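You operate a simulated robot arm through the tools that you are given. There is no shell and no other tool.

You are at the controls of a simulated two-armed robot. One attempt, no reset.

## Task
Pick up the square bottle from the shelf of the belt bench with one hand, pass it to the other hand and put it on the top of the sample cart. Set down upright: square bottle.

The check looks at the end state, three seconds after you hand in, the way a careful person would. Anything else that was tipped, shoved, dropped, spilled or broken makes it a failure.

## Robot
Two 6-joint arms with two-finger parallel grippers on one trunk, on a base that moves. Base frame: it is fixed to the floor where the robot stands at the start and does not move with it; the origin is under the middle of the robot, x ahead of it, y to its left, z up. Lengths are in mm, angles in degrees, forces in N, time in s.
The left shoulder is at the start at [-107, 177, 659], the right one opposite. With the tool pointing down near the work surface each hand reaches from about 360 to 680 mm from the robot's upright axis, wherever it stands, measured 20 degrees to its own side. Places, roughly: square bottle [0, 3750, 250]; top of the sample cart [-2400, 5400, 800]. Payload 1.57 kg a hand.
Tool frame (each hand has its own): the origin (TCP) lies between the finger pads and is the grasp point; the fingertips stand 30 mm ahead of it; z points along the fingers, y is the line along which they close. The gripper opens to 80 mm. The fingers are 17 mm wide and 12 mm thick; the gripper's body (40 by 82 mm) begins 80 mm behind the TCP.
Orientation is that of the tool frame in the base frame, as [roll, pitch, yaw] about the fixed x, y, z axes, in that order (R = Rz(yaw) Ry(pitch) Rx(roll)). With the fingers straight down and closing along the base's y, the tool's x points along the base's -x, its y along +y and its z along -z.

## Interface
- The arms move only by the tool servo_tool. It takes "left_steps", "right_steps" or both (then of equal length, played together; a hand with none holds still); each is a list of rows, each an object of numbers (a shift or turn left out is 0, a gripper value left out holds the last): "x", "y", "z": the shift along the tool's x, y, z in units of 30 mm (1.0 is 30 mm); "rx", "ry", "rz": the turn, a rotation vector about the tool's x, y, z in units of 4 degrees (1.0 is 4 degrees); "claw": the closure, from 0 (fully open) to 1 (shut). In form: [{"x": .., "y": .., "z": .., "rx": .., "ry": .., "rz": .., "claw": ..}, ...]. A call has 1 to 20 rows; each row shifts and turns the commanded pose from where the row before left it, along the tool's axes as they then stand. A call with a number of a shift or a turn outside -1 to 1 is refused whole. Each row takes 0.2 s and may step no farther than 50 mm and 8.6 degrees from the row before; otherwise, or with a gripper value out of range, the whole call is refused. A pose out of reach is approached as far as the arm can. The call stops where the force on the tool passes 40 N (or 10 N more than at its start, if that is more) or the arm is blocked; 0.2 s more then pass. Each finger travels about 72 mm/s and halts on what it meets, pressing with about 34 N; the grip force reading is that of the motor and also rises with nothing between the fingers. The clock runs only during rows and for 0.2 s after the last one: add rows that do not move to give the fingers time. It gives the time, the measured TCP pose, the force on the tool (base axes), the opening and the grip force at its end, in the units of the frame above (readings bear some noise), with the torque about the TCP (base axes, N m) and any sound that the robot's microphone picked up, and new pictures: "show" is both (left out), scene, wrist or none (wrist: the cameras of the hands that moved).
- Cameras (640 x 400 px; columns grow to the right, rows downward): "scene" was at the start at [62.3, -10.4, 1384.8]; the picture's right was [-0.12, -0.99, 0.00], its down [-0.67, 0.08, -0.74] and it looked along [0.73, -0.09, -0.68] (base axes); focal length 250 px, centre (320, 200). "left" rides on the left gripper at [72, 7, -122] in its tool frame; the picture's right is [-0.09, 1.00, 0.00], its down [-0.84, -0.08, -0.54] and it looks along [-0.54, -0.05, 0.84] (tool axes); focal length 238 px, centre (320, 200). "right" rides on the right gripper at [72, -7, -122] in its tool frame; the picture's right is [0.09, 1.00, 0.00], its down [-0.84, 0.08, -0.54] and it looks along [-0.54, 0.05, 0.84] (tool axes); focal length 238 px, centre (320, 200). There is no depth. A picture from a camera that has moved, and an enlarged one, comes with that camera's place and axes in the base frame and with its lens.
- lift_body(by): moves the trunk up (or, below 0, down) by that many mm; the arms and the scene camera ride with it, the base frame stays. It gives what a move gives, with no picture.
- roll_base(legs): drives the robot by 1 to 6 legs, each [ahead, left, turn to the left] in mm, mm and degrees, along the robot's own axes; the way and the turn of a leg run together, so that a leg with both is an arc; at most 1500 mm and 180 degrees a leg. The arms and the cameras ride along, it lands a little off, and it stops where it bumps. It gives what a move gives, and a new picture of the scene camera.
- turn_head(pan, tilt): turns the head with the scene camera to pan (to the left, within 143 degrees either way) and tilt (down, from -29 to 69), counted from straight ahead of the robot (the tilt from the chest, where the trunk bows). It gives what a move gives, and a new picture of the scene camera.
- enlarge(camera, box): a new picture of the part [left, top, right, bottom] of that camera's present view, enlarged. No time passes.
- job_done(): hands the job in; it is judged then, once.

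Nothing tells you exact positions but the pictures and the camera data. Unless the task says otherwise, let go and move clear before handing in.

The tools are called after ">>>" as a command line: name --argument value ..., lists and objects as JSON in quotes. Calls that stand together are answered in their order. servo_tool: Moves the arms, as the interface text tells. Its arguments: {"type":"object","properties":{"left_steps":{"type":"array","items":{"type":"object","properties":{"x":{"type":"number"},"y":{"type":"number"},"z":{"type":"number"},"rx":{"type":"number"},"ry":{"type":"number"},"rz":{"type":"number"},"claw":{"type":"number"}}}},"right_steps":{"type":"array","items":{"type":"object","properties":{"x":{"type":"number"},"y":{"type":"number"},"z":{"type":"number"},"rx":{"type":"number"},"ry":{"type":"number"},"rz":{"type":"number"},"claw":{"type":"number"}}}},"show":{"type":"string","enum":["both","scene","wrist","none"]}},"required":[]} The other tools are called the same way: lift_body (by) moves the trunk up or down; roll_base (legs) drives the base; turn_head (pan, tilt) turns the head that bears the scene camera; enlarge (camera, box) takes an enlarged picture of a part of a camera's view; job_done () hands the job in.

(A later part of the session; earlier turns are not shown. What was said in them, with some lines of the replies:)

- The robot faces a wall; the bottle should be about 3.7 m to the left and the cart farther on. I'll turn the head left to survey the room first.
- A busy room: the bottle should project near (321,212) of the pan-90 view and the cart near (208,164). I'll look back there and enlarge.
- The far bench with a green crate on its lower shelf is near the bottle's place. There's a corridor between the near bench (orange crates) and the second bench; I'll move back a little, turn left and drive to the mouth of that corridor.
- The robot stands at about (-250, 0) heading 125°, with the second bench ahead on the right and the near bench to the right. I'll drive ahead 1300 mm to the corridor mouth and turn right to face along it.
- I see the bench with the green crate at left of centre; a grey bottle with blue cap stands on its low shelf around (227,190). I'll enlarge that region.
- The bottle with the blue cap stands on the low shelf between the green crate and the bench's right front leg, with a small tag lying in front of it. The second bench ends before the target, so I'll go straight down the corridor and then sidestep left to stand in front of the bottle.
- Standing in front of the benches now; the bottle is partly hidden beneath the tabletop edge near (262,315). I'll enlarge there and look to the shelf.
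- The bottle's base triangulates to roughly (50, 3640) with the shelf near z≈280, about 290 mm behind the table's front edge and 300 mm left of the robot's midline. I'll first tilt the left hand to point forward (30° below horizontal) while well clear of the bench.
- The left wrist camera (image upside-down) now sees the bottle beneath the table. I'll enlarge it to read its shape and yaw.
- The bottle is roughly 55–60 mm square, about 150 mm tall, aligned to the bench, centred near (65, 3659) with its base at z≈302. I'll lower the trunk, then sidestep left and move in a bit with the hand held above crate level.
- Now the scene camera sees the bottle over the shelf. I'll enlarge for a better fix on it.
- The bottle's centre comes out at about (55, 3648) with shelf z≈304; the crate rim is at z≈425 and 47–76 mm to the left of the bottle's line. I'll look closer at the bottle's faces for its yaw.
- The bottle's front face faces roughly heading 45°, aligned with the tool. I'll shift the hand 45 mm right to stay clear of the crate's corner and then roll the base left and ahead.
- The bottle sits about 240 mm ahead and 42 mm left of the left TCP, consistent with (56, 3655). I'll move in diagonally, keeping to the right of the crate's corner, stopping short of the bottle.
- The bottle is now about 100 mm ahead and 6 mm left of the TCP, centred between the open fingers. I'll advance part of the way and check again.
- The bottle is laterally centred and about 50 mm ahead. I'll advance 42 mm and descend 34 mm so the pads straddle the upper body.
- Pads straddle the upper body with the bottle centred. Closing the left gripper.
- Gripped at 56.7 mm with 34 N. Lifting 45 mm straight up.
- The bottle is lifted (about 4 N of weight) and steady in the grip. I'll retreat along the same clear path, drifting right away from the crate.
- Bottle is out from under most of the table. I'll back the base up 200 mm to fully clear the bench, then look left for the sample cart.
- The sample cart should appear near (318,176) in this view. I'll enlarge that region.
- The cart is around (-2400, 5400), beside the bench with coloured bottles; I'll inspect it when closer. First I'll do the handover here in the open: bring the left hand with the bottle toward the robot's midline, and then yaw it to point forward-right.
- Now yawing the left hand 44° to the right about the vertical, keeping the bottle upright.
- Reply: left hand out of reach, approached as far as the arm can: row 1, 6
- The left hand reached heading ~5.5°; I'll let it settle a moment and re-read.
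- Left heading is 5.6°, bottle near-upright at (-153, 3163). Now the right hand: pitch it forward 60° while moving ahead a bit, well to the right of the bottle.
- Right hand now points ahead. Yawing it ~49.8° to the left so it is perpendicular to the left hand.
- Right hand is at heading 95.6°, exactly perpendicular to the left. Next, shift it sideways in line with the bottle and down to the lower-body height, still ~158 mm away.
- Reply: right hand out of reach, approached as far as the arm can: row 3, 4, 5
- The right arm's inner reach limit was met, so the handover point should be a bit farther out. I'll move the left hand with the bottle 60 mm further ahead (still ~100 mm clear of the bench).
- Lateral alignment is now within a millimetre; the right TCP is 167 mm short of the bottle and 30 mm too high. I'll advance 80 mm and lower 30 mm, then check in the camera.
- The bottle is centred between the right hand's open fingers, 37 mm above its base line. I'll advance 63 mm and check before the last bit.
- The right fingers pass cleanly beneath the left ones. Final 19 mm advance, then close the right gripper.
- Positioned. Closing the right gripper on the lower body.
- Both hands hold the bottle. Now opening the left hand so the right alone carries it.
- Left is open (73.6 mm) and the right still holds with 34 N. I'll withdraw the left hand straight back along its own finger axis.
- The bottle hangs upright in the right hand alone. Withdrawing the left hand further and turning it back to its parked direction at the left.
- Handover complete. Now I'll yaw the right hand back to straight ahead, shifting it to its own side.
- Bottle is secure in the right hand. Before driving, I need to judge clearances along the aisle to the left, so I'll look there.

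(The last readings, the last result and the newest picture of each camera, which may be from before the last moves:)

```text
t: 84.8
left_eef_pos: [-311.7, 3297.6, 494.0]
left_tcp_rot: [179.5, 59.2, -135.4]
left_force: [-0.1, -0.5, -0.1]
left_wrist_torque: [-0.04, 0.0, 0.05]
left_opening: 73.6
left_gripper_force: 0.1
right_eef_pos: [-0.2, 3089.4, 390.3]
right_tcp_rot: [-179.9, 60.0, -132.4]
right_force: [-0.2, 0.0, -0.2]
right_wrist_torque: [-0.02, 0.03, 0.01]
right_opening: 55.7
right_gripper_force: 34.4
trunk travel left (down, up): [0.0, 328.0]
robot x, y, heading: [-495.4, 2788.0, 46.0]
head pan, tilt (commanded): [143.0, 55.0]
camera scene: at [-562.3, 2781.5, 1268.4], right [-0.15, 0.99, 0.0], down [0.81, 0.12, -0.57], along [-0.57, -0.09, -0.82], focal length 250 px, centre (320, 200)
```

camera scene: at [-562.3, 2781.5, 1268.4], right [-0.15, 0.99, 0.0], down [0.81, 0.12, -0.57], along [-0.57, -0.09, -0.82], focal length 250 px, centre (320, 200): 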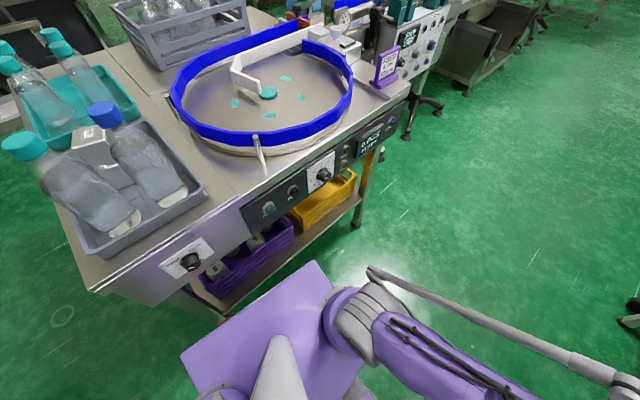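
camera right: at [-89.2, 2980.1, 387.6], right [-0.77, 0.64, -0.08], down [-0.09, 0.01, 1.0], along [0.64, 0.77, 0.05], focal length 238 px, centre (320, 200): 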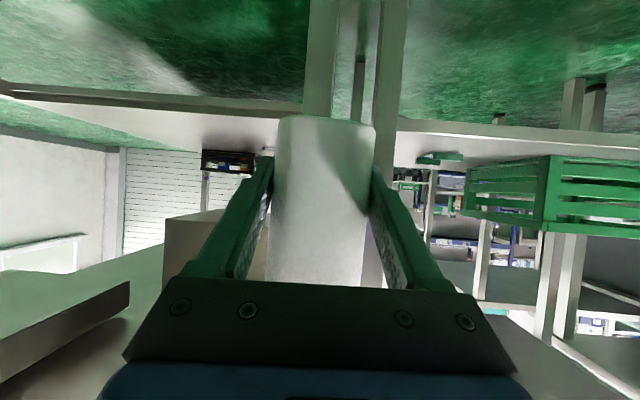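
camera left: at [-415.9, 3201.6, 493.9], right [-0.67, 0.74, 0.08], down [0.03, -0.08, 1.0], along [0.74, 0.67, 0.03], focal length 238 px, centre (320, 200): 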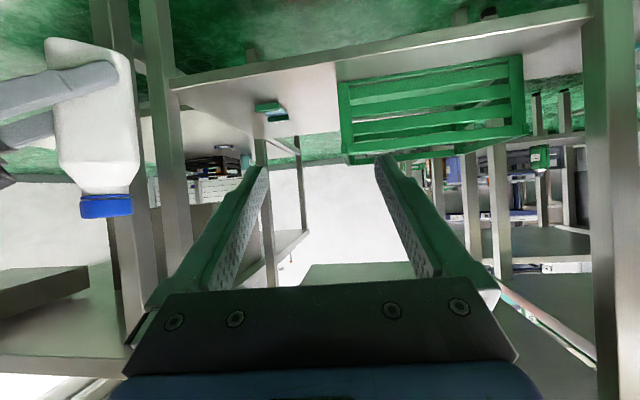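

The feeder machine is close behind, but the aisle along the bench row is open, so I'll align to the row (turn ~6° left) and sidestep left along it towards the cart, which I'll then already face.

>>> roll_base --legs '[[0, 0, 6.2]]'

>>> turn_head --pan 45 --tilt 40

```text
t: 85.7
left_eef_pos: [-368.1, 3314.7, 494.7]
left_tcp_rot: [179.3, 59.2, -129.3]
left_force: [0.5, 0.4, 0.0]
left_wrist_torque: [0.0, 0.03, -0.01]
left_opening: 73.6
left_gripper_force: 0.0
right_eef_pos: [-35.7, 3142.8, 389.6]
right_tcp_rot: [179.9, 60.0, -126.3]
right_force: [-0.5, -0.4, 0.3]
right_wrist_torque: [-0.01, -0.02, -0.02]
right_opening: 55.9
right_gripper_force: 34.0
trunk travel left (down, up): [0.0, 328.0]
robot x, y, heading: [-494.1, 2785.8, 52.2]
head pan, tilt (commanded): [143.0, 55.0]
camera scene: at [-561.4, 2774.6, 1268.3], right [-0.26, 0.97, 0.0], down [0.79, 0.21, -0.57], along [-0.55, -0.15, -0.82], focal length 250 px, centre (320, 200)
```

scene: 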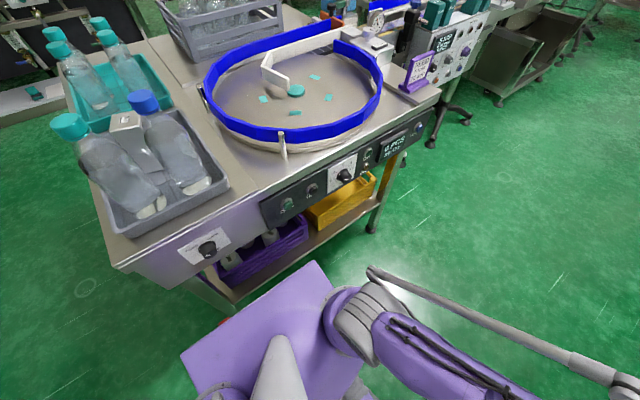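

```text
t: 87.4
left_eef_pos: [-367.0, 3314.0, 494.7]
left_tcp_rot: [179.4, 59.1, -129.3]
left_force: [0.1, 0.0, -0.2]
left_wrist_torque: [-0.01, 0.0, 0.0]
left_opening: 73.8
left_gripper_force: 0.0
right_eef_pos: [-35.9, 3141.9, 389.2]
right_tcp_rot: [179.9, 60.0, -126.2]
right_force: [0.3, 0.2, 0.9]
right_wrist_torque: [0.01, 0.01, 0.02]
right_opening: 55.9
right_gripper_force: 33.9
trunk travel left (down, up): [0.0, 328.0]
robot x, y, heading: [-497.7, 2787.1, 52.0]
head pan, tilt (commanded): [45.0, 40.0]
camera scene: at [-502.1, 2877.6, 1289.0], right [0.99, 0.12, 0.0], down [0.08, -0.64, -0.77], along [-0.09, 0.76, -0.64], focal length 250 px, centre (320, 200)
```

scene: 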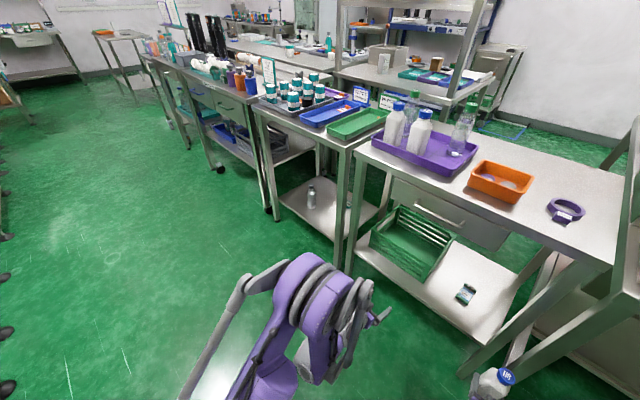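

Aligned at 52°. Sidestepping left along the row in stages.

>>> roll_base --legs '[[0, 900, 0]]'

```text
t: 95.8
left_eef_pos: [-1087.6, 3880.1, 493.3]
left_tcp_rot: [179.4, 59.1, -129.4]
left_force: [0.4, 0.2, 0.9]
left_wrist_torque: [-0.02, -0.03, 0.0]
left_opening: 73.6
left_gripper_force: 0.1
right_eef_pos: [-756.4, 3706.5, 389.6]
right_tcp_rot: [-179.9, 60.0, -126.3]
right_force: [0.3, -0.2, -0.1]
right_wrist_torque: [-0.06, 0.02, -0.01]
right_opening: 55.8
right_gripper_force: 34.1
trunk travel left (down, up): [0.0, 328.0]
robot x, y, heading: [-1216.9, 3351.4, 52.0]
head pan, tilt (commanded): [45.0, 40.0]
camera scene: at [-1222.7, 3442.6, 1289.0], right [0.99, 0.12, 0.0], down [0.08, -0.64, -0.77], along [-0.09, 0.76, -0.64], focal length 250 px, centre (320, 200)
```

scene: 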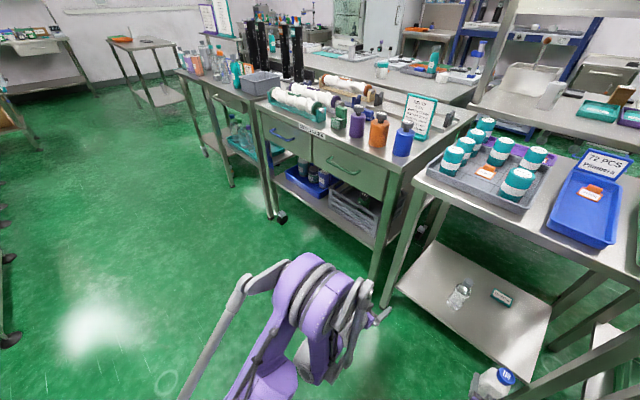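

Good clearance so far. I'll enlarge the far cart with sample bottles before continuing.

>>> enlarge --camera "scene" --box '[140, 20, 300, 120]'

>>> enlarge --camera "scene" --box '[60, 0, 380, 200]'

```text
4.00 times, centred on (220, 70) of scene
camera zoom: at [-1222.7, 3442.6, 1289.0], right [0.99, 0.12, 0.0], down [0.08, -0.64, -0.77], along [-0.09, 0.76, -0.64], focal length 998 px, centre (720, 720)
```

zoom: 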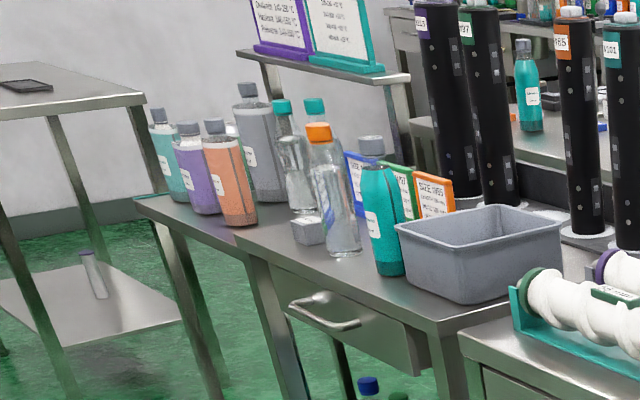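

```text
2.00 times, centred on (220, 100) of scene
camera zoom: at [-1222.7, 3442.6, 1289.0], right [0.99, 0.12, 0.0], down [0.08, -0.64, -0.77], along [-0.09, 0.76, -0.64], focal length 499 px, centre (520, 400)
```

zoom: 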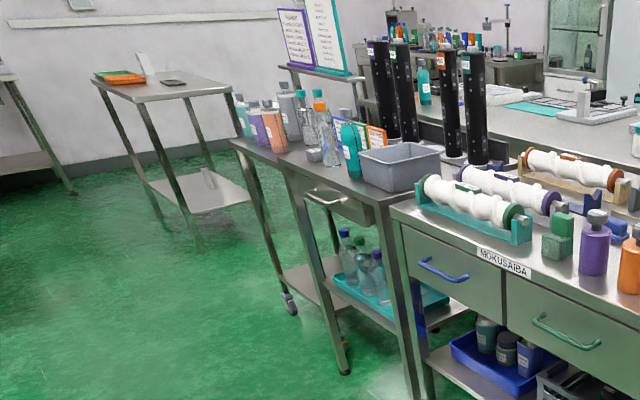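

The sample cart appears to be the small table with casters holding teal, purple and orange bottles, with its front-left corner near (-2635, 5455). Continuing the sidestep.

>>> roll_base --legs '[[0, 1200, 0]]'

>>> enlarge --camera "scene" --box '[140, 20, 460, 220]'

```text
t: 106.7
left_eef_pos: [-2048.0, 4622.6, 493.9]
left_tcp_rot: [179.4, 59.2, -128.8]
left_force: [-0.4, -0.6, -0.1]
left_wrist_torque: [-0.02, 0.03, -0.04]
left_opening: 73.5
left_gripper_force: 0.0
right_eef_pos: [-1715.1, 4451.0, 389.7]
right_tcp_rot: [-180.0, 60.0, -125.7]
right_force: [-0.4, -0.7, 0.2]
right_wrist_torque: [-0.03, 0.01, -0.01]
right_opening: 55.7
right_gripper_force: 33.8
trunk travel left (down, up): [0.0, 328.0]
robot x, y, heading: [-2176.8, 4090.6, 52.5]
head pan, tilt (commanded): [45.0, 40.0]
camera scene: at [-2178.5, 4184.3, 1289.0], right [0.99, 0.13, 0.0], down [0.08, -0.64, -0.77], along [-0.1, 0.76, -0.64], focal length 250 px, centre (320, 200)
```

scene: 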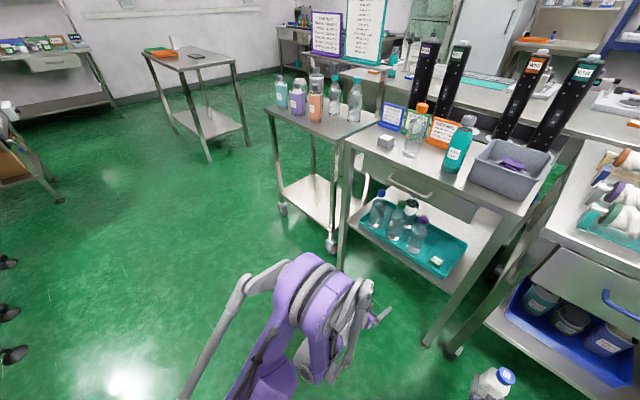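

```text
2.00 times, centred on (300, 120) of scene
camera zoom: at [-2178.5, 4184.3, 1289.0], right [0.99, 0.13, 0.0], down [0.08, -0.64, -0.77], along [-0.1, 0.76, -0.64], focal length 499 px, centre (360, 360)
```

zoom: 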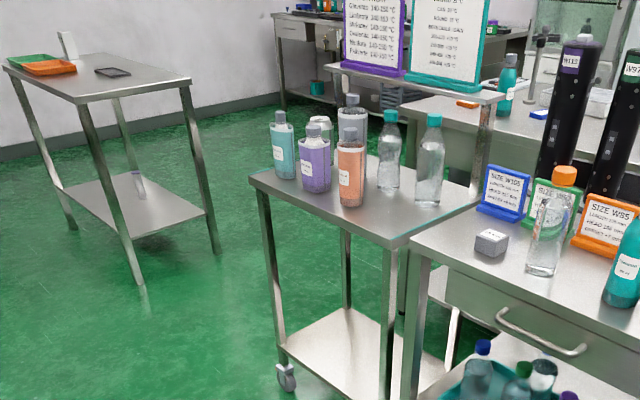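

The sample cart is clear now: a caster table about 520×310 mm, top z≈800, with a free spot at its front-right corner region (right of the orange bottle, in front of the clear bottle), near (-2247, 5270). I'll sidestep ~920 mm left so the right hand lines up with it.

>>> roll_base --legs '[[0, 908, 0]]'

>>> turn_head --pan 0 --tilt 35

```text
t: 115.2
left_eef_pos: [-2800.0, 5181.3, 493.5]
left_tcp_rot: [179.4, 59.2, -127.5]
left_force: [0.7, -0.3, 0.2]
left_wrist_torque: [0.0, -0.03, -0.05]
left_opening: 73.7
left_gripper_force: 0.0
right_eef_pos: [-2463.3, 5017.9, 389.5]
right_tcp_rot: [179.9, 60.0, -124.4]
right_force: [-0.5, 0.5, 0.5]
right_wrist_torque: [-0.03, 0.0, 0.01]
right_opening: 55.7
right_gripper_force: 33.8
trunk travel left (down, up): [0.0, 328.0]
robot x, y, heading: [-2911.1, 4650.0, 53.8]
head pan, tilt (commanded): [45.0, 40.0]
camera scene: at [-2921.3, 4741.0, 1289.0], right [0.99, 0.15, 0.0], down [0.1, -0.64, -0.77], along [-0.12, 0.76, -0.64], focal length 250 px, centre (320, 200)
```

scene: 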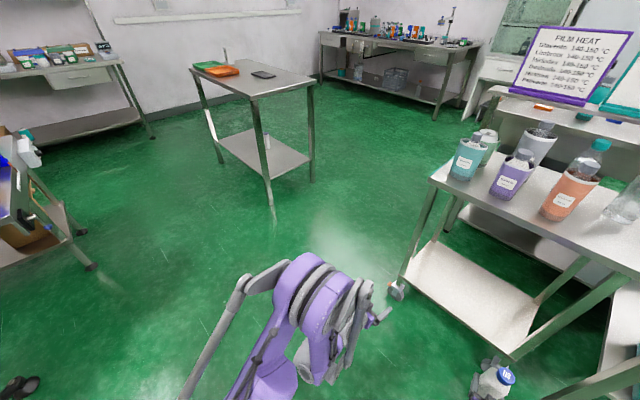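

```text
t: 116.3
left_eef_pos: [-2799.9, 5182.0, 494.2]
left_tcp_rot: [179.4, 59.2, -127.5]
left_force: [-0.4, 0.1, -0.2]
left_wrist_torque: [0.02, 0.02, 0.0]
left_opening: 73.6
left_gripper_force: 0.1
right_eef_pos: [-2462.4, 5017.8, 390.4]
right_tcp_rot: [-180.0, 60.0, -124.6]
right_force: [-0.5, -0.2, 0.0]
right_wrist_torque: [-0.05, -0.01, 0.01]
right_opening: 56.0
right_gripper_force: 33.8
trunk travel left (down, up): [0.0, 328.0]
robot x, y, heading: [-2912.0, 4648.1, 53.8]
head pan, tilt (commanded): [0.0, 35.0]
camera scene: at [-2856.3, 4727.9, 1296.5], right [0.81, -0.59, 0.0], down [-0.34, -0.46, -0.82], along [0.48, 0.66, -0.57], focal length 250 px, centre (320, 200)
```

scene: 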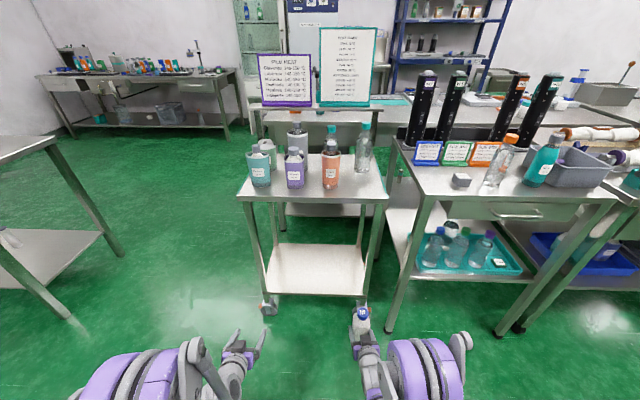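

Facing the cart squarely: front edge ≈806 mm ahead, the free spot is right of the orange bottle at about 150 mm right, 896 mm ahead. I'll raise the trunk fully and then raise the right hand so the bottle clears the cart top.

>>> lift_body --by 328

>>> servo_tool --right_steps '[{"x": -0.722, "z": -0.417}, {"x": -0.722, "z": -0.417}, {"x": -0.722, "z": -0.417}, {"x": -0.722, "z": -0.417}, {"x": -0.722, "z": -0.417}, {"x": -0.722, "z": -0.417}, {"x": -0.722, "z": -0.417}]' --show "both"

```text
t: 119.5
left_eef_pos: [-2755.5, 5240.5, 889.3]
left_tcp_rot: [179.1, 65.6, -127.8]
left_force: [-0.1, 0.2, 0.1]
left_wrist_torque: [0.01, 0.01, -0.03]
left_opening: 73.8
left_gripper_force: 0.1
right_eef_pos: [-2416.1, 5081.8, 786.6]
right_tcp_rot: [-179.5, 65.5, -124.1]
right_force: [-0.5, 0.2, -4.0]
right_wrist_torque: [0.04, -0.03, -0.01]
right_opening: 55.4
right_gripper_force: 33.7
trunk travel left (down, up): [-328.0, 0.0]
robot x, y, heading: [-2911.0, 4648.8, 53.9]
head pan, tilt (commanded): [0.0, 35.0]
```

```text
t: 121.1
left_eef_pos: [-2756.8, 5239.8, 889.1]
left_tcp_rot: [179.1, 65.5, -127.8]
left_force: [-1.2, -0.4, -0.5]
left_wrist_torque: [0.01, 0.02, 0.01]
left_opening: 73.7
left_gripper_force: 0.1
right_eef_pos: [-2427.4, 5067.4, 960.9]
right_tcp_rot: [-179.5, 65.5, -124.2]
right_force: [0.0, 0.2, -2.7]
right_wrist_torque: [0.01, 0.0, 0.0]
right_opening: 55.6
right_gripper_force: 33.7
trunk travel left (down, up): [-328.0, 0.0]
robot x, y, heading: [-2915.4, 4647.6, 54.2]
head pan, tilt (commanded): [0.0, 35.0]
camera scene: at [-2888.1, 4684.7, 1629.6], right [0.81, -0.59, 0.0], down [-0.34, -0.46, -0.82], along [0.49, 0.66, -0.57], focal length 250 px, centre (320, 200)
camera right: at [-2500.0, 4947.1, 945.9], right [-0.84, 0.53, -0.09], down [-0.15, -0.08, 0.99], along [0.52, 0.84, 0.14], focal length 238 px, centre (320, 200)
```

scene: 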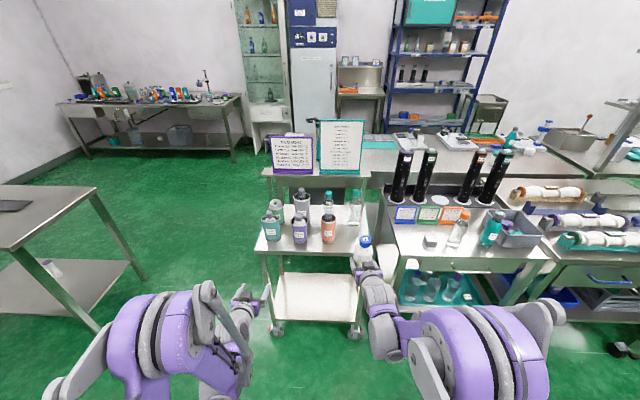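
right: 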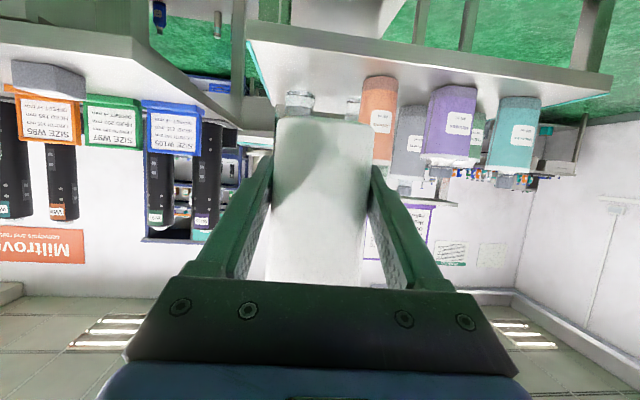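

Raising the trunk also straightened it, tipping the hand by 5.5° and carrying it forward. I'll turn the right hand back by 5.5° so the bottle is upright again, and check the cart's geometry.

>>> servo_tool --right_steps '[{"ry": 0.69}, {"ry": 0.69}, {"ry": 0}]' --show "both"

>>> enlarge --camera "scene" --box '[230, 170, 420, 289]'

```text
t: 121.9
left_eef_pos: [-2756.9, 5241.0, 889.4]
left_tcp_rot: [179.1, 65.6, -127.9]
left_force: [-1.2, -0.1, -0.9]
left_wrist_torque: [0.03, 0.0, -0.01]
left_opening: 73.6
left_gripper_force: 0.0
right_eef_pos: [-2426.7, 5068.4, 960.7]
right_tcp_rot: [-179.6, 59.9, -124.3]
right_force: [0.3, 0.1, -2.5]
right_wrist_torque: [-0.02, -0.01, 0.0]
right_opening: 55.8
right_gripper_force: 33.7
trunk travel left (down, up): [-328.0, 0.0]
robot x, y, heading: [-2916.9, 4647.7, 53.5]
head pan, tilt (commanded): [0.0, 35.0]
camera scene: at [-2887.5, 4685.4, 1629.6], right [0.81, -0.59, 0.0], down [-0.34, -0.46, -0.82], along [0.48, 0.66, -0.57], focal length 250 px, centre (320, 200)
camera right: at [-2500.0, 4947.5, 958.6], right [-0.85, 0.53, -0.08], down [-0.1, 0.0, 1.0], along [0.52, 0.85, 0.05], focal length 238 px, centre (320, 200)
```

scene: 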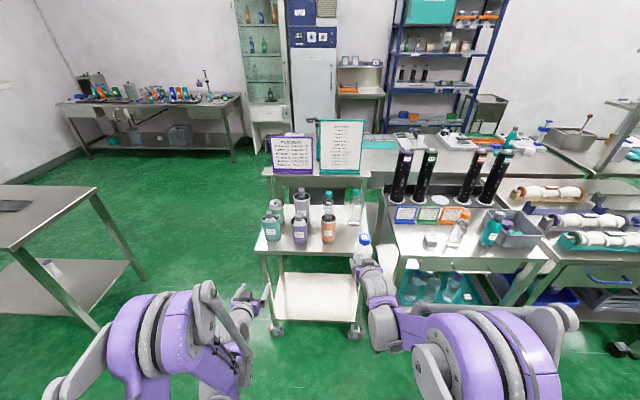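
right: 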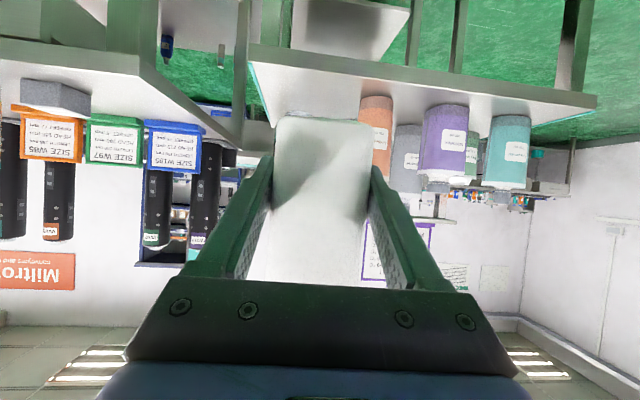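

```text
3.36 times, centred on (325, 230) of scene
camera zoom: at [-2887.5, 4685.4, 1629.6], right [0.81, -0.59, 0.0], down [-0.34, -0.46, -0.82], along [0.48, 0.66, -0.57], focal length 839 px, centre (303, 101)
```

zoom: 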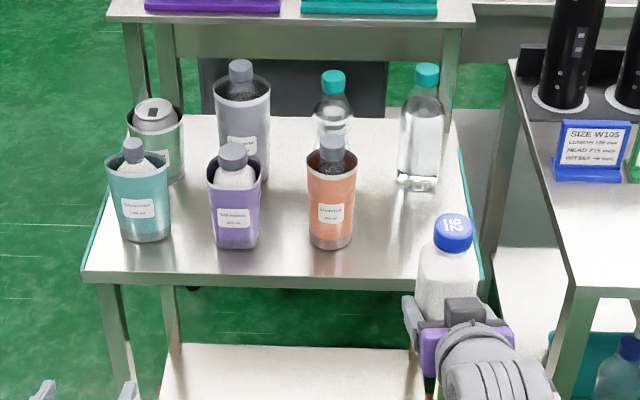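

The free spot is between the orange bottle and the cart's right edge: about R=155, F=900 from the robot's axis. I'll roll forward 140 mm, with the bottle held well above the top, and re-measure.

>>> roll_base --legs '[[140, 0, 0]]'

>>> turn_head --pan -5 --tilt 50

>>> enlarge --camera "scene" --box '[220, 90, 460, 240]'

```text
t: 123.2
left_eef_pos: [-2674.6, 5352.9, 888.9]
left_tcp_rot: [179.1, 65.4, -127.8]
left_force: [0.3, -0.4, 0.6]
left_wrist_torque: [0.04, -0.02, 0.01]
left_opening: 73.4
left_gripper_force: 0.0
right_eef_pos: [-2345.4, 5179.3, 960.4]
right_tcp_rot: [-179.7, 60.0, -124.2]
right_force: [0.1, 0.3, -3.4]
right_wrist_torque: [-0.01, -0.01, 0.0]
right_opening: 55.5
right_gripper_force: 34.2
trunk travel left (down, up): [-328.0, 0.0]
robot x, y, heading: [-2833.6, 4765.4, 53.5]
head pan, tilt (commanded): [0.0, 35.0]
camera scene: at [-2805.5, 4797.1, 1629.3], right [0.81, -0.59, 0.0], down [-0.34, -0.46, -0.82], along [0.48, 0.66, -0.57], focal length 250 px, centre (320, 200)
```

scene: 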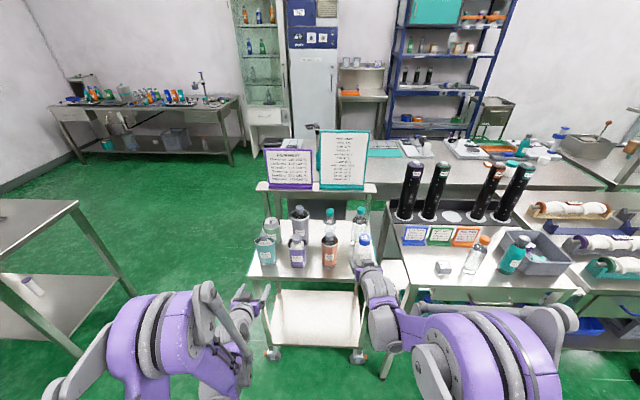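

```text
t: 124.0
left_eef_pos: [-2673.1, 5354.1, 889.9]
left_tcp_rot: [179.2, 65.5, -127.7]
left_force: [-0.2, -0.6, 0.7]
left_wrist_torque: [-0.03, -0.01, 0.02]
left_opening: 73.6
left_gripper_force: 0.0
right_eef_pos: [-2343.2, 5179.6, 961.1]
right_tcp_rot: [-179.5, 60.2, -124.2]
right_force: [-1.0, -0.3, -3.4]
right_wrist_torque: [-0.04, 0.0, -0.07]
right_opening: 55.6
right_gripper_force: 34.4
trunk travel left (down, up): [-328.0, 0.0]
robot x, y, heading: [-2827.3, 4765.3, 54.0]
head pan, tilt (commanded): [-5.0, 50.0]
camera scene: at [-2806.0, 4785.0, 1608.0], right [0.75, -0.66, 0.0], down [-0.51, -0.58, -0.64], along [0.42, 0.48, -0.77], focal length 250 px, centre (320, 200)
```

scene: 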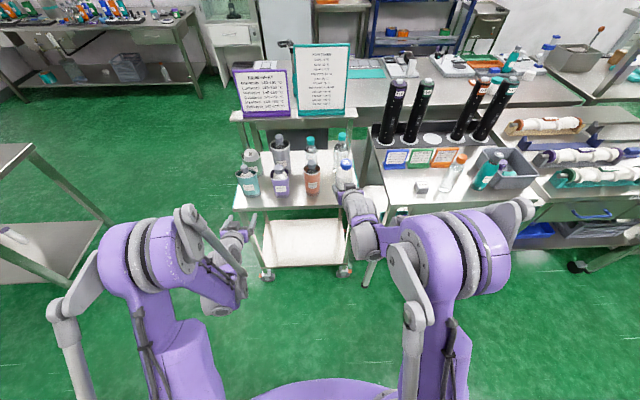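

```text
2.67 times, centred on (340, 165) of scene
camera zoom: at [-2806.0, 4785.0, 1608.0], right [0.75, -0.66, 0.0], down [-0.51, -0.58, -0.64], along [0.42, 0.48, -0.77], focal length 666 px, centre (267, 293)
```

zoom: 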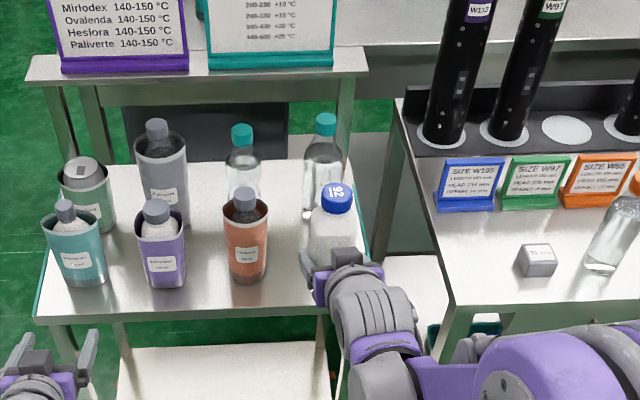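

The target for the bottle's centre is about (-2257, 5286) on the cart top. I'll extend the right hand 131 mm forward and 12 mm right at constant height.

>>> servo_tool --right_steps '[{"x": -0.364, "y": -0.067, "z": 0.63}, {"x": -0.364, "y": -0.067, "z": 0.63}, {"x": -0.364, "y": -0.067, "z": 0.63}, {"x": -0.364, "y": -0.067, "z": 0.63}, {"x": -0.364, "y": -0.067, "z": 0.63}, {"x": -0.364, "y": -0.067, "z": 0.63}]' --show "both"

>>> enlarge --camera "scene" --box '[220, 90, 460, 240]'

```text
t: 125.4
left_eef_pos: [-2673.7, 5353.8, 889.6]
left_tcp_rot: [179.1, 65.5, -127.8]
left_force: [0.0, 0.4, 0.5]
left_wrist_torque: [0.03, 0.05, 0.0]
left_opening: 73.7
left_gripper_force: 0.1
right_eef_pos: [-2258.9, 5283.1, 959.9]
right_tcp_rot: [-179.6, 60.0, -124.2]
right_force: [0.2, -0.4, -3.8]
right_wrist_torque: [-0.03, 0.01, 0.01]
right_opening: 55.8
right_gripper_force: 33.6
trunk travel left (down, up): [-328.0, 0.0]
robot x, y, heading: [-2827.3, 4763.4, 53.7]
head pan, tilt (commanded): [-5.0, 50.0]
camera scene: at [-2805.7, 4785.3, 1607.9], right [0.75, -0.66, 0.0], down [-0.51, -0.58, -0.64], along [0.42, 0.48, -0.77], focal length 250 px, centre (320, 200)
camera right: at [-2332.3, 5162.5, 958.1], right [-0.85, 0.53, -0.08], down [-0.1, 0.0, 1.0], along [0.52, 0.85, 0.05], focal length 238 px, centre (320, 200)
```

scene: 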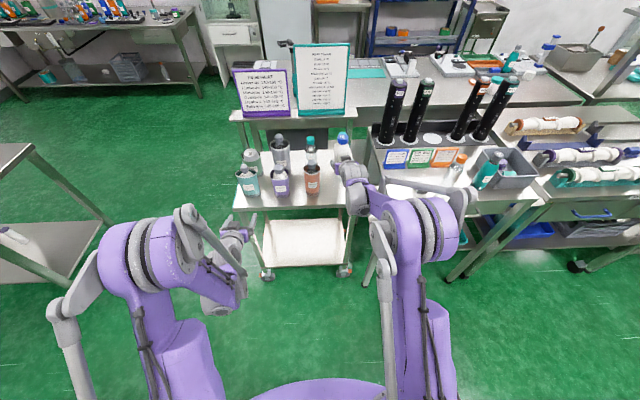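
right: 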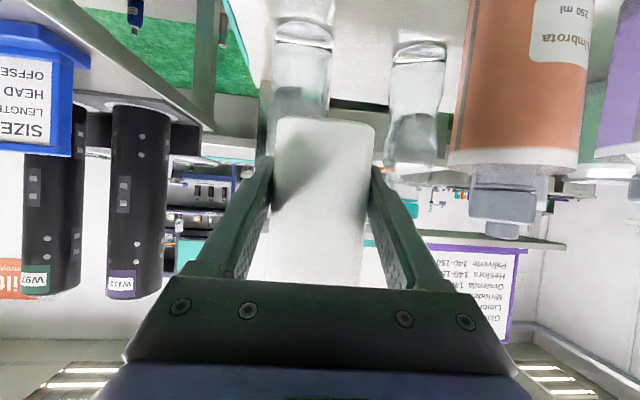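

```text
2.67 times, centred on (340, 165) of scene
camera zoom: at [-2805.7, 4785.3, 1607.9], right [0.75, -0.66, 0.0], down [-0.51, -0.58, -0.64], along [0.42, 0.48, -0.77], focal length 666 px, centre (267, 293)
```

zoom: 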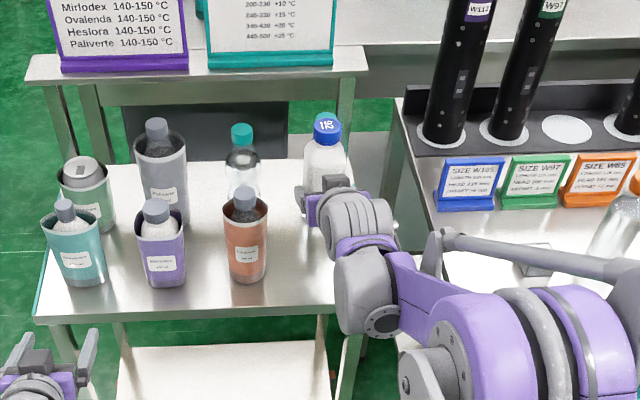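

The bottle is over the free spot with ample clearance all round (about 50 mm to the clear bottle behind, 50+ mm to the orange one). Descending 105 mm towards the top.

>>> servo_tool --right_steps '[{"x": 0.606, "z": 0.35}, {"x": 0.606, "z": 0.35}, {"x": 0.606, "z": 0.35}, {"x": 0.606, "z": 0.35}, {"x": 0.606, "z": 0.35}, {"x": 0}]' --show "both"

>>> enlarge --camera "scene" --box '[260, 110, 420, 210]'

```text
t: 126.8
left_eef_pos: [-2673.7, 5353.8, 890.7]
left_tcp_rot: [179.0, 65.5, -127.7]
left_force: [0.2, -1.1, 0.6]
left_wrist_torque: [0.01, -0.01, 0.04]
left_opening: 73.4
left_gripper_force: 0.2
right_eef_pos: [-2259.1, 5281.5, 855.7]
right_tcp_rot: [-179.7, 60.2, -124.2]
right_force: [0.1, -0.4, -3.1]
right_wrist_torque: [-0.01, 0.02, -0.01]
right_opening: 55.6
right_gripper_force: 33.9
trunk travel left (down, up): [-328.0, 0.0]
robot x, y, heading: [-2832.4, 4760.4, 53.6]
head pan, tilt (commanded): [-5.0, 50.0]
camera scene: at [-2806.3, 4784.7, 1607.9], right [0.75, -0.66, 0.0], down [-0.51, -0.58, -0.64], along [0.42, 0.48, -0.77], focal length 250 px, centre (320, 200)
camera right: at [-2332.8, 5160.4, 852.9], right [-0.85, 0.53, -0.08], down [-0.1, 0.0, 1.0], along [0.52, 0.85, 0.05], focal length 238 px, centre (320, 200)
```

scene: 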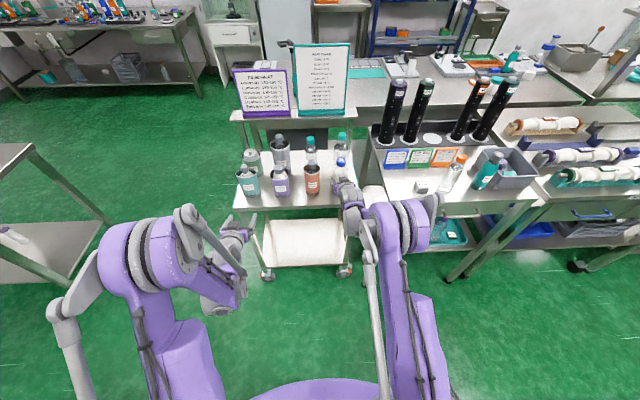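
right: 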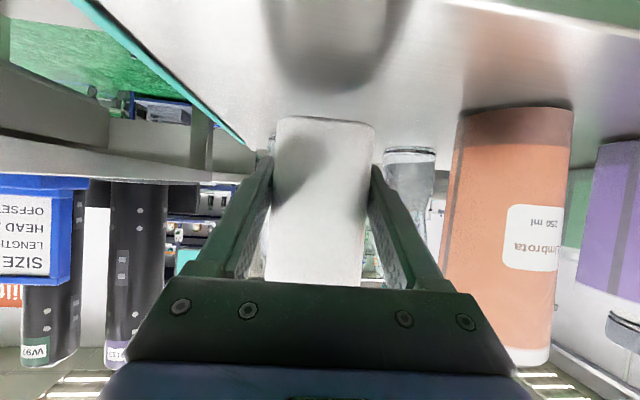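

```text
4.00 times, centred on (340, 160) of scene
camera zoom: at [-2806.3, 4784.7, 1607.9], right [0.75, -0.66, 0.0], down [-0.51, -0.58, -0.64], along [0.42, 0.48, -0.77], focal length 998 px, centre (240, 360)
```

zoom: 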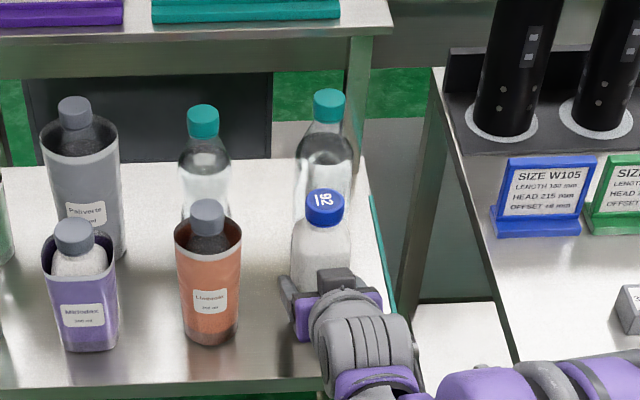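

The cart top is right below; the base is about 18 mm above it. Lowering carefully with force checks.

>>> servo_tool --right_steps '[{"x": 0.202, "z": 0.117}, {"x": 0.202, "z": 0.117}, {"x": 0}]' --show "wrist"

```text
t: 127.6
left_eef_pos: [-2673.8, 5353.0, 888.9]
left_tcp_rot: [179.1, 65.5, -127.8]
left_force: [0.3, 0.2, 1.4]
left_wrist_torque: [0.01, 0.03, -0.02]
left_opening: 74.0
left_gripper_force: 0.0
right_eef_pos: [-2258.9, 5282.9, 840.7]
right_tcp_rot: [-179.5, 60.0, -124.1]
right_force: [0.2, 0.6, -2.7]
right_wrist_torque: [-0.04, 0.03, 0.01]
right_opening: 55.5
right_gripper_force: 34.1
trunk travel left (down, up): [-328.0, 0.0]
robot x, y, heading: [-2832.0, 4764.9, 53.8]
head pan, tilt (commanded): [-5.0, 50.0]
camera right: at [-2332.9, 5161.3, 838.5], right [-0.85, 0.53, -0.08], down [-0.1, 0.0, 1.0], along [0.52, 0.85, 0.05], focal length 238 px, centre (320, 200)
```

right: 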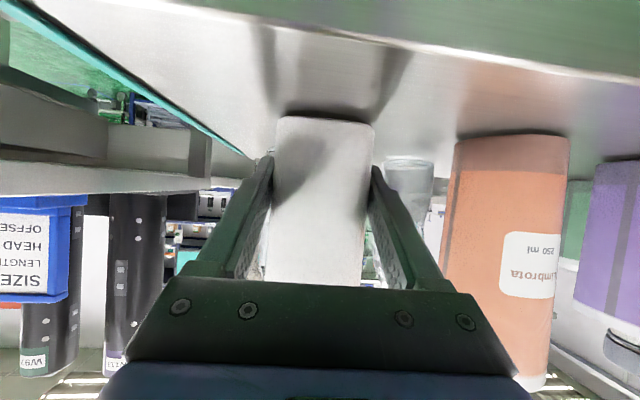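

Not yet touching (force still −2.7 N, about the bottle's weight). Stepping down in small increments.

>>> servo_tool --right_steps '[{"x": 0.087, "z": 0.05}, {"x": 0}]' --show "none"

>>> servo_tool --right_steps '[{"x": 0.058, "z": 0.033}, {"x": 0}]' --show "wrist"

```text
t: 128.2
left_eef_pos: [-2674.4, 5354.1, 889.7]
left_tcp_rot: [179.2, 65.5, -127.8]
left_force: [0.2, 0.2, 0.3]
left_wrist_torque: [0.01, 0.0, 0.04]
left_opening: 73.5
left_gripper_force: 0.1
right_eef_pos: [-2259.0, 5281.9, 838.0]
right_tcp_rot: [-179.7, 60.1, -124.2]
right_force: [1.0, 0.6, -1.4]
right_wrist_torque: [-0.04, -0.02, 0.01]
right_opening: 55.7
right_gripper_force: 34.2
trunk travel left (down, up): [-328.0, 0.0]
robot x, y, heading: [-2831.5, 4760.4, 53.7]
head pan, tilt (commanded): [-5.0, 50.0]
```

```text
t: 128.8
left_eef_pos: [-2674.2, 5353.5, 889.8]
left_tcp_rot: [179.0, 65.6, -127.7]
left_force: [0.2, -0.5, -0.1]
left_wrist_torque: [0.02, 0.0, 0.0]
left_opening: 73.5
left_gripper_force: 0.0
right_eef_pos: [-2259.0, 5282.2, 837.6]
right_tcp_rot: [-179.4, 60.2, -124.2]
right_force: [1.5, 2.0, 11.3]
right_wrist_torque: [-0.24, -0.13, 0.04]
right_opening: 55.8
right_gripper_force: 33.5
trunk travel left (down, up): [-328.0, 0.0]
robot x, y, heading: [-2831.7, 4762.7, 53.8]
head pan, tilt (commanded): [-5.0, 50.0]
camera right: at [-2333.4, 5161.2, 835.6], right [-0.85, 0.53, -0.08], down [-0.1, 0.0, 1.0], along [0.52, 0.85, 0.05], focal length 238 px, centre (320, 200)
```

right: 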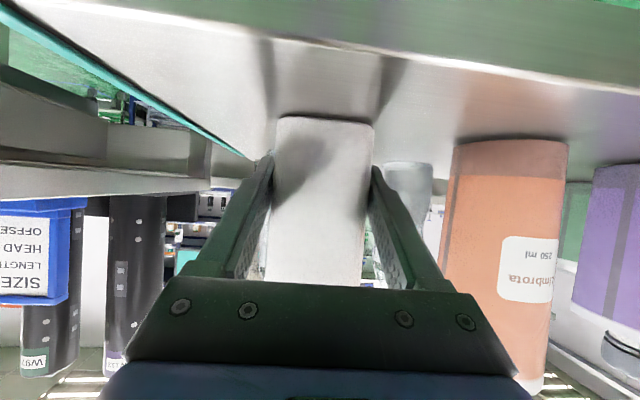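

The bottle has touched down (reaction +11 N). Opening the right gripper to release it.

>>> servo_tool --right_steps '[{"claw": 0.27}, {"claw": 0.24}, {"claw": 0.15}, {"claw": 0.05}, {"claw": 0}, {"claw": 0}]' --show "both"

>>> enlarge --camera "scene" --box '[260, 110, 420, 210]'

```text
t: 130.2
left_eef_pos: [-2675.0, 5353.1, 889.0]
left_tcp_rot: [179.1, 65.5, -127.9]
left_force: [-0.5, 0.3, -0.2]
left_wrist_torque: [-0.08, -0.03, 0.01]
left_opening: 73.5
left_gripper_force: 0.0
right_eef_pos: [-2259.7, 5279.9, 835.8]
right_tcp_rot: [-179.7, 60.0, -124.2]
right_force: [-0.4, 0.0, -0.6]
right_wrist_torque: [-0.04, -0.01, -0.01]
right_opening: 79.9
right_gripper_force: 0.0
trunk travel left (down, up): [-328.0, 0.0]
robot x, y, heading: [-2834.5, 4762.9, 53.6]
head pan, tilt (commanded): [-5.0, 50.0]
camera scene: at [-2806.5, 4784.5, 1607.9], right [0.75, -0.66, 0.0], down [-0.51, -0.58, -0.64], along [0.42, 0.48, -0.77], focal length 250 px, centre (320, 200)
camera right: at [-2333.4, 5161.1, 834.4], right [-0.85, 0.53, -0.08], down [-0.1, 0.0, 1.0], along [0.52, 0.85, 0.05], focal length 238 px, centre (320, 200)
```

scene: 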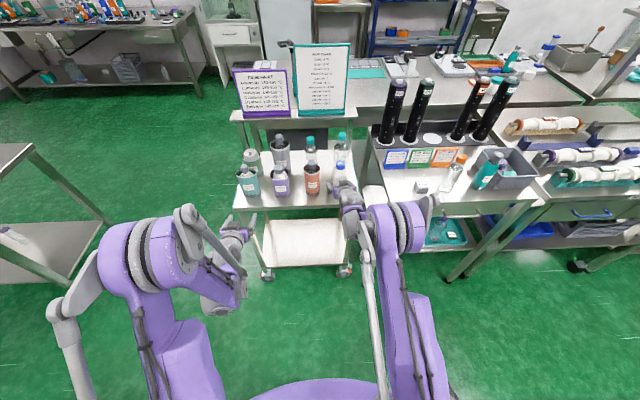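
right: 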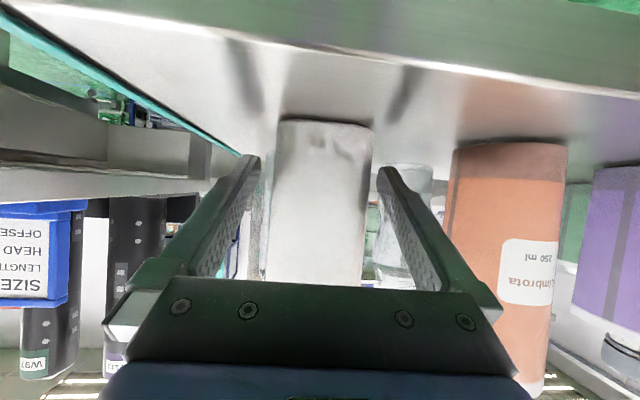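

```text
4.00 times, centred on (340, 160) of scene
camera zoom: at [-2806.5, 4784.5, 1607.9], right [0.75, -0.66, 0.0], down [-0.51, -0.58, -0.64], along [0.42, 0.48, -0.77], focal length 998 px, centre (240, 360)
```

zoom: 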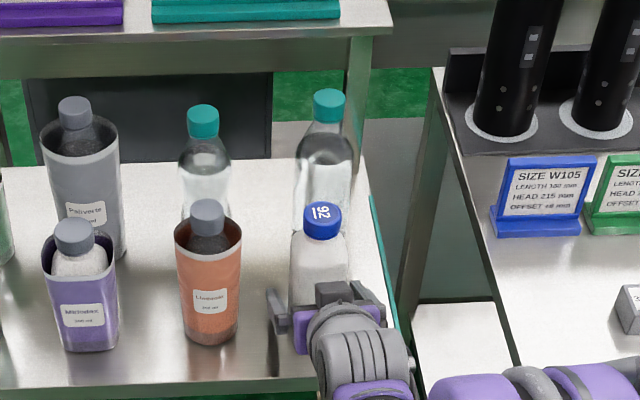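

Released; the bottle stands on its own between the open fingers. Withdrawing the right hand straight back along its finger axis.

>>> servo_tool --right_steps '[{"z": -0.5}, {"z": -0.7}, {"z": -0.9}, {"z": -0.9}, {"z": -0.9}, {"z": -0.9}, {"z": -0.9}]' --show "both"

>>> enlarge --camera "scene" --box '[220, 100, 420, 225]'

```text
t: 131.8
left_eef_pos: [-2674.6, 5352.1, 890.3]
left_tcp_rot: [179.1, 65.4, -127.8]
left_force: [-0.2, -1.2, 0.1]
left_wrist_torque: [0.03, 0.03, -0.03]
left_opening: 73.3
left_gripper_force: 0.0
right_eef_pos: [-2344.6, 5161.7, 921.6]
right_tcp_rot: [-179.7, 60.1, -124.2]
right_force: [-0.4, 0.0, 0.3]
right_wrist_torque: [0.0, 0.02, -0.01]
right_opening: 80.0
right_gripper_force: 0.1
trunk travel left (down, up): [-328.0, 0.0]
robot x, y, heading: [-2831.1, 4764.8, 53.7]
head pan, tilt (commanded): [-5.0, 50.0]
camera scene: at [-2807.1, 4783.8, 1607.9], right [0.75, -0.66, 0.0], down [-0.51, -0.58, -0.64], along [0.42, 0.48, -0.77], focal length 250 px, centre (320, 200)
camera right: at [-2416.9, 5040.3, 920.0], right [-0.85, 0.53, -0.08], down [-0.1, 0.0, 1.0], along [0.52, 0.85, 0.05], focal length 238 px, centre (320, 200)
```

scene: 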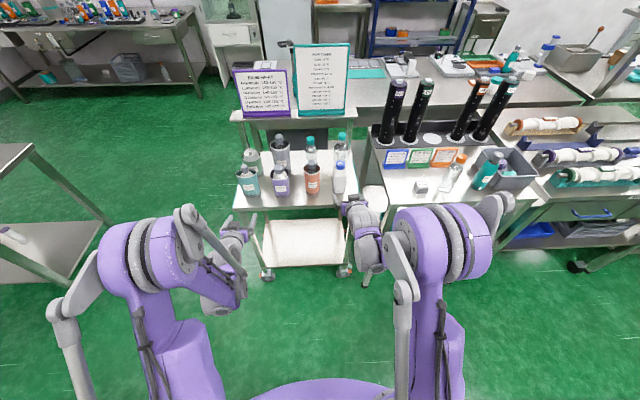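
right: 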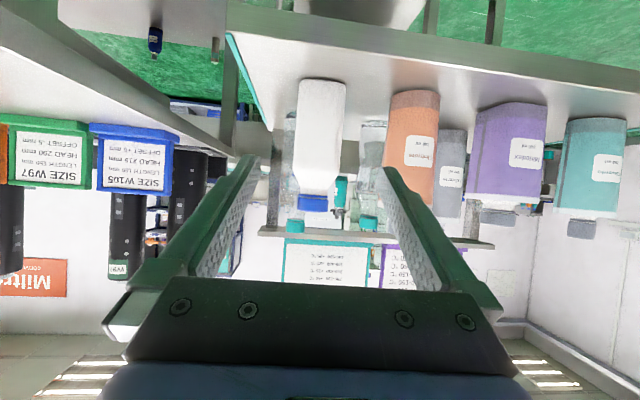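

```text
3.20 times, centred on (320, 162) of scene
camera zoom: at [-2807.1, 4783.8, 1607.9], right [0.75, -0.66, 0.0], down [-0.51, -0.58, -0.64], along [0.42, 0.48, -0.77], focal length 799 px, centre (320, 320)
```

zoom: 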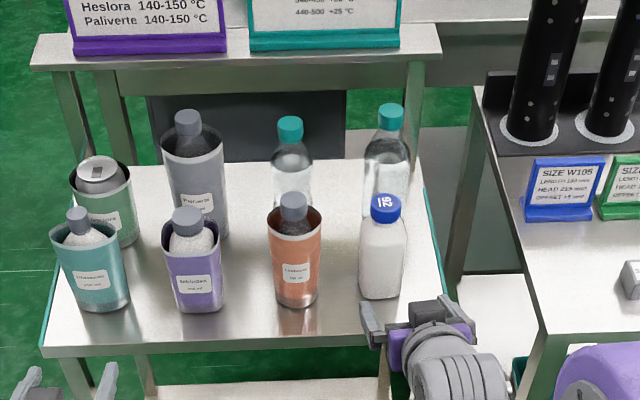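

The bottle stands upright on the cart top and both hands are free of it. I'll back the robot off along the way it came and take a last look.

>>> roll_base --legs '[[-130, 0, 0]]'

>>> enlarge --camera "scene" --box '[220, 80, 420, 205]'

```text
t: 133.1
left_eef_pos: [-2751.6, 5248.8, 889.3]
left_tcp_rot: [179.1, 65.5, -127.7]
left_force: [0.2, 1.0, -0.8]
left_wrist_torque: [-0.02, -0.02, 0.04]
left_opening: 73.4
left_gripper_force: 0.0
right_eef_pos: [-2419.8, 5056.6, 923.2]
right_tcp_rot: [-179.5, 60.0, -124.1]
right_force: [-0.9, -1.3, 0.9]
right_wrist_torque: [-0.01, 0.01, -0.03]
right_opening: 79.9
right_gripper_force: 0.0
trunk travel left (down, up): [-328.0, 0.0]
robot x, y, heading: [-2904.4, 4660.9, 53.7]
head pan, tilt (commanded): [-5.0, 50.0]
camera scene: at [-2883.7, 4679.3, 1608.2], right [0.75, -0.66, 0.0], down [-0.51, -0.58, -0.64], along [0.42, 0.48, -0.77], focal length 250 px, centre (320, 200)
```

scene: 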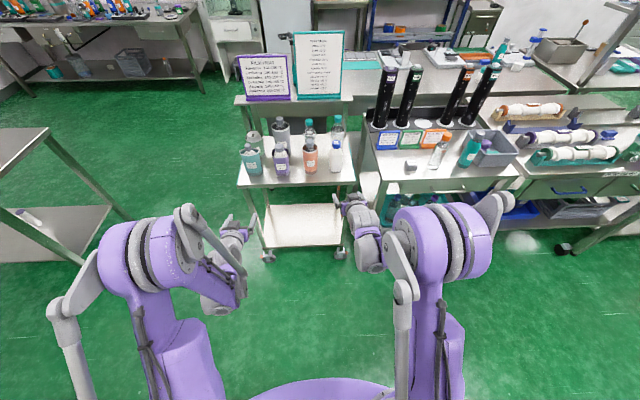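

```text
3.20 times, centred on (320, 142) of scene
camera zoom: at [-2883.7, 4679.3, 1608.2], right [0.75, -0.66, 0.0], down [-0.51, -0.58, -0.64], along [0.42, 0.48, -0.77], focal length 799 px, centre (320, 384)
```

zoom: 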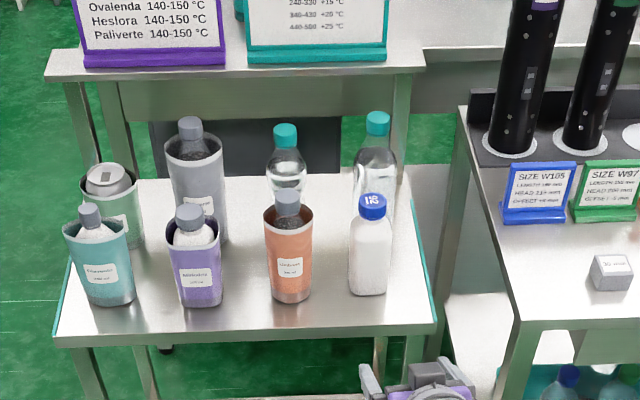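

The square bottle stands upright on the sample cart's top, clear of the cart's other bottles. The robot has backed away with both hands empty, so I'm handing in.

>>> job_done

```text
The job is handed in.
```

I put the square bottle upright on the top of the sample cart and handed in the job. It stands in the free spot at the front right, beside the orange bottle.

- **Pick:** the left hand took the bottle from the low shelf, between the green crate and the right front leg. The crate and the small tag lying on the shelf were not touched as far as the pictures show.
- **Pass:** the right hand gripped the bottle lower down before the left hand let go. The right hand then carried it to the cart.
- **Set down:** the last pictures show the bottle upright and the other bottles on the cart undisturbed. Both hands were empty and the robot had backed off about 130 mm.

I identified the bench and the bottle by the rough positions you gave. The bottle matched to within about 110 mm across the floor, but it sat roughly 130 mm higher than stated. It was the only bottle I saw on that shelf near the place you gave.
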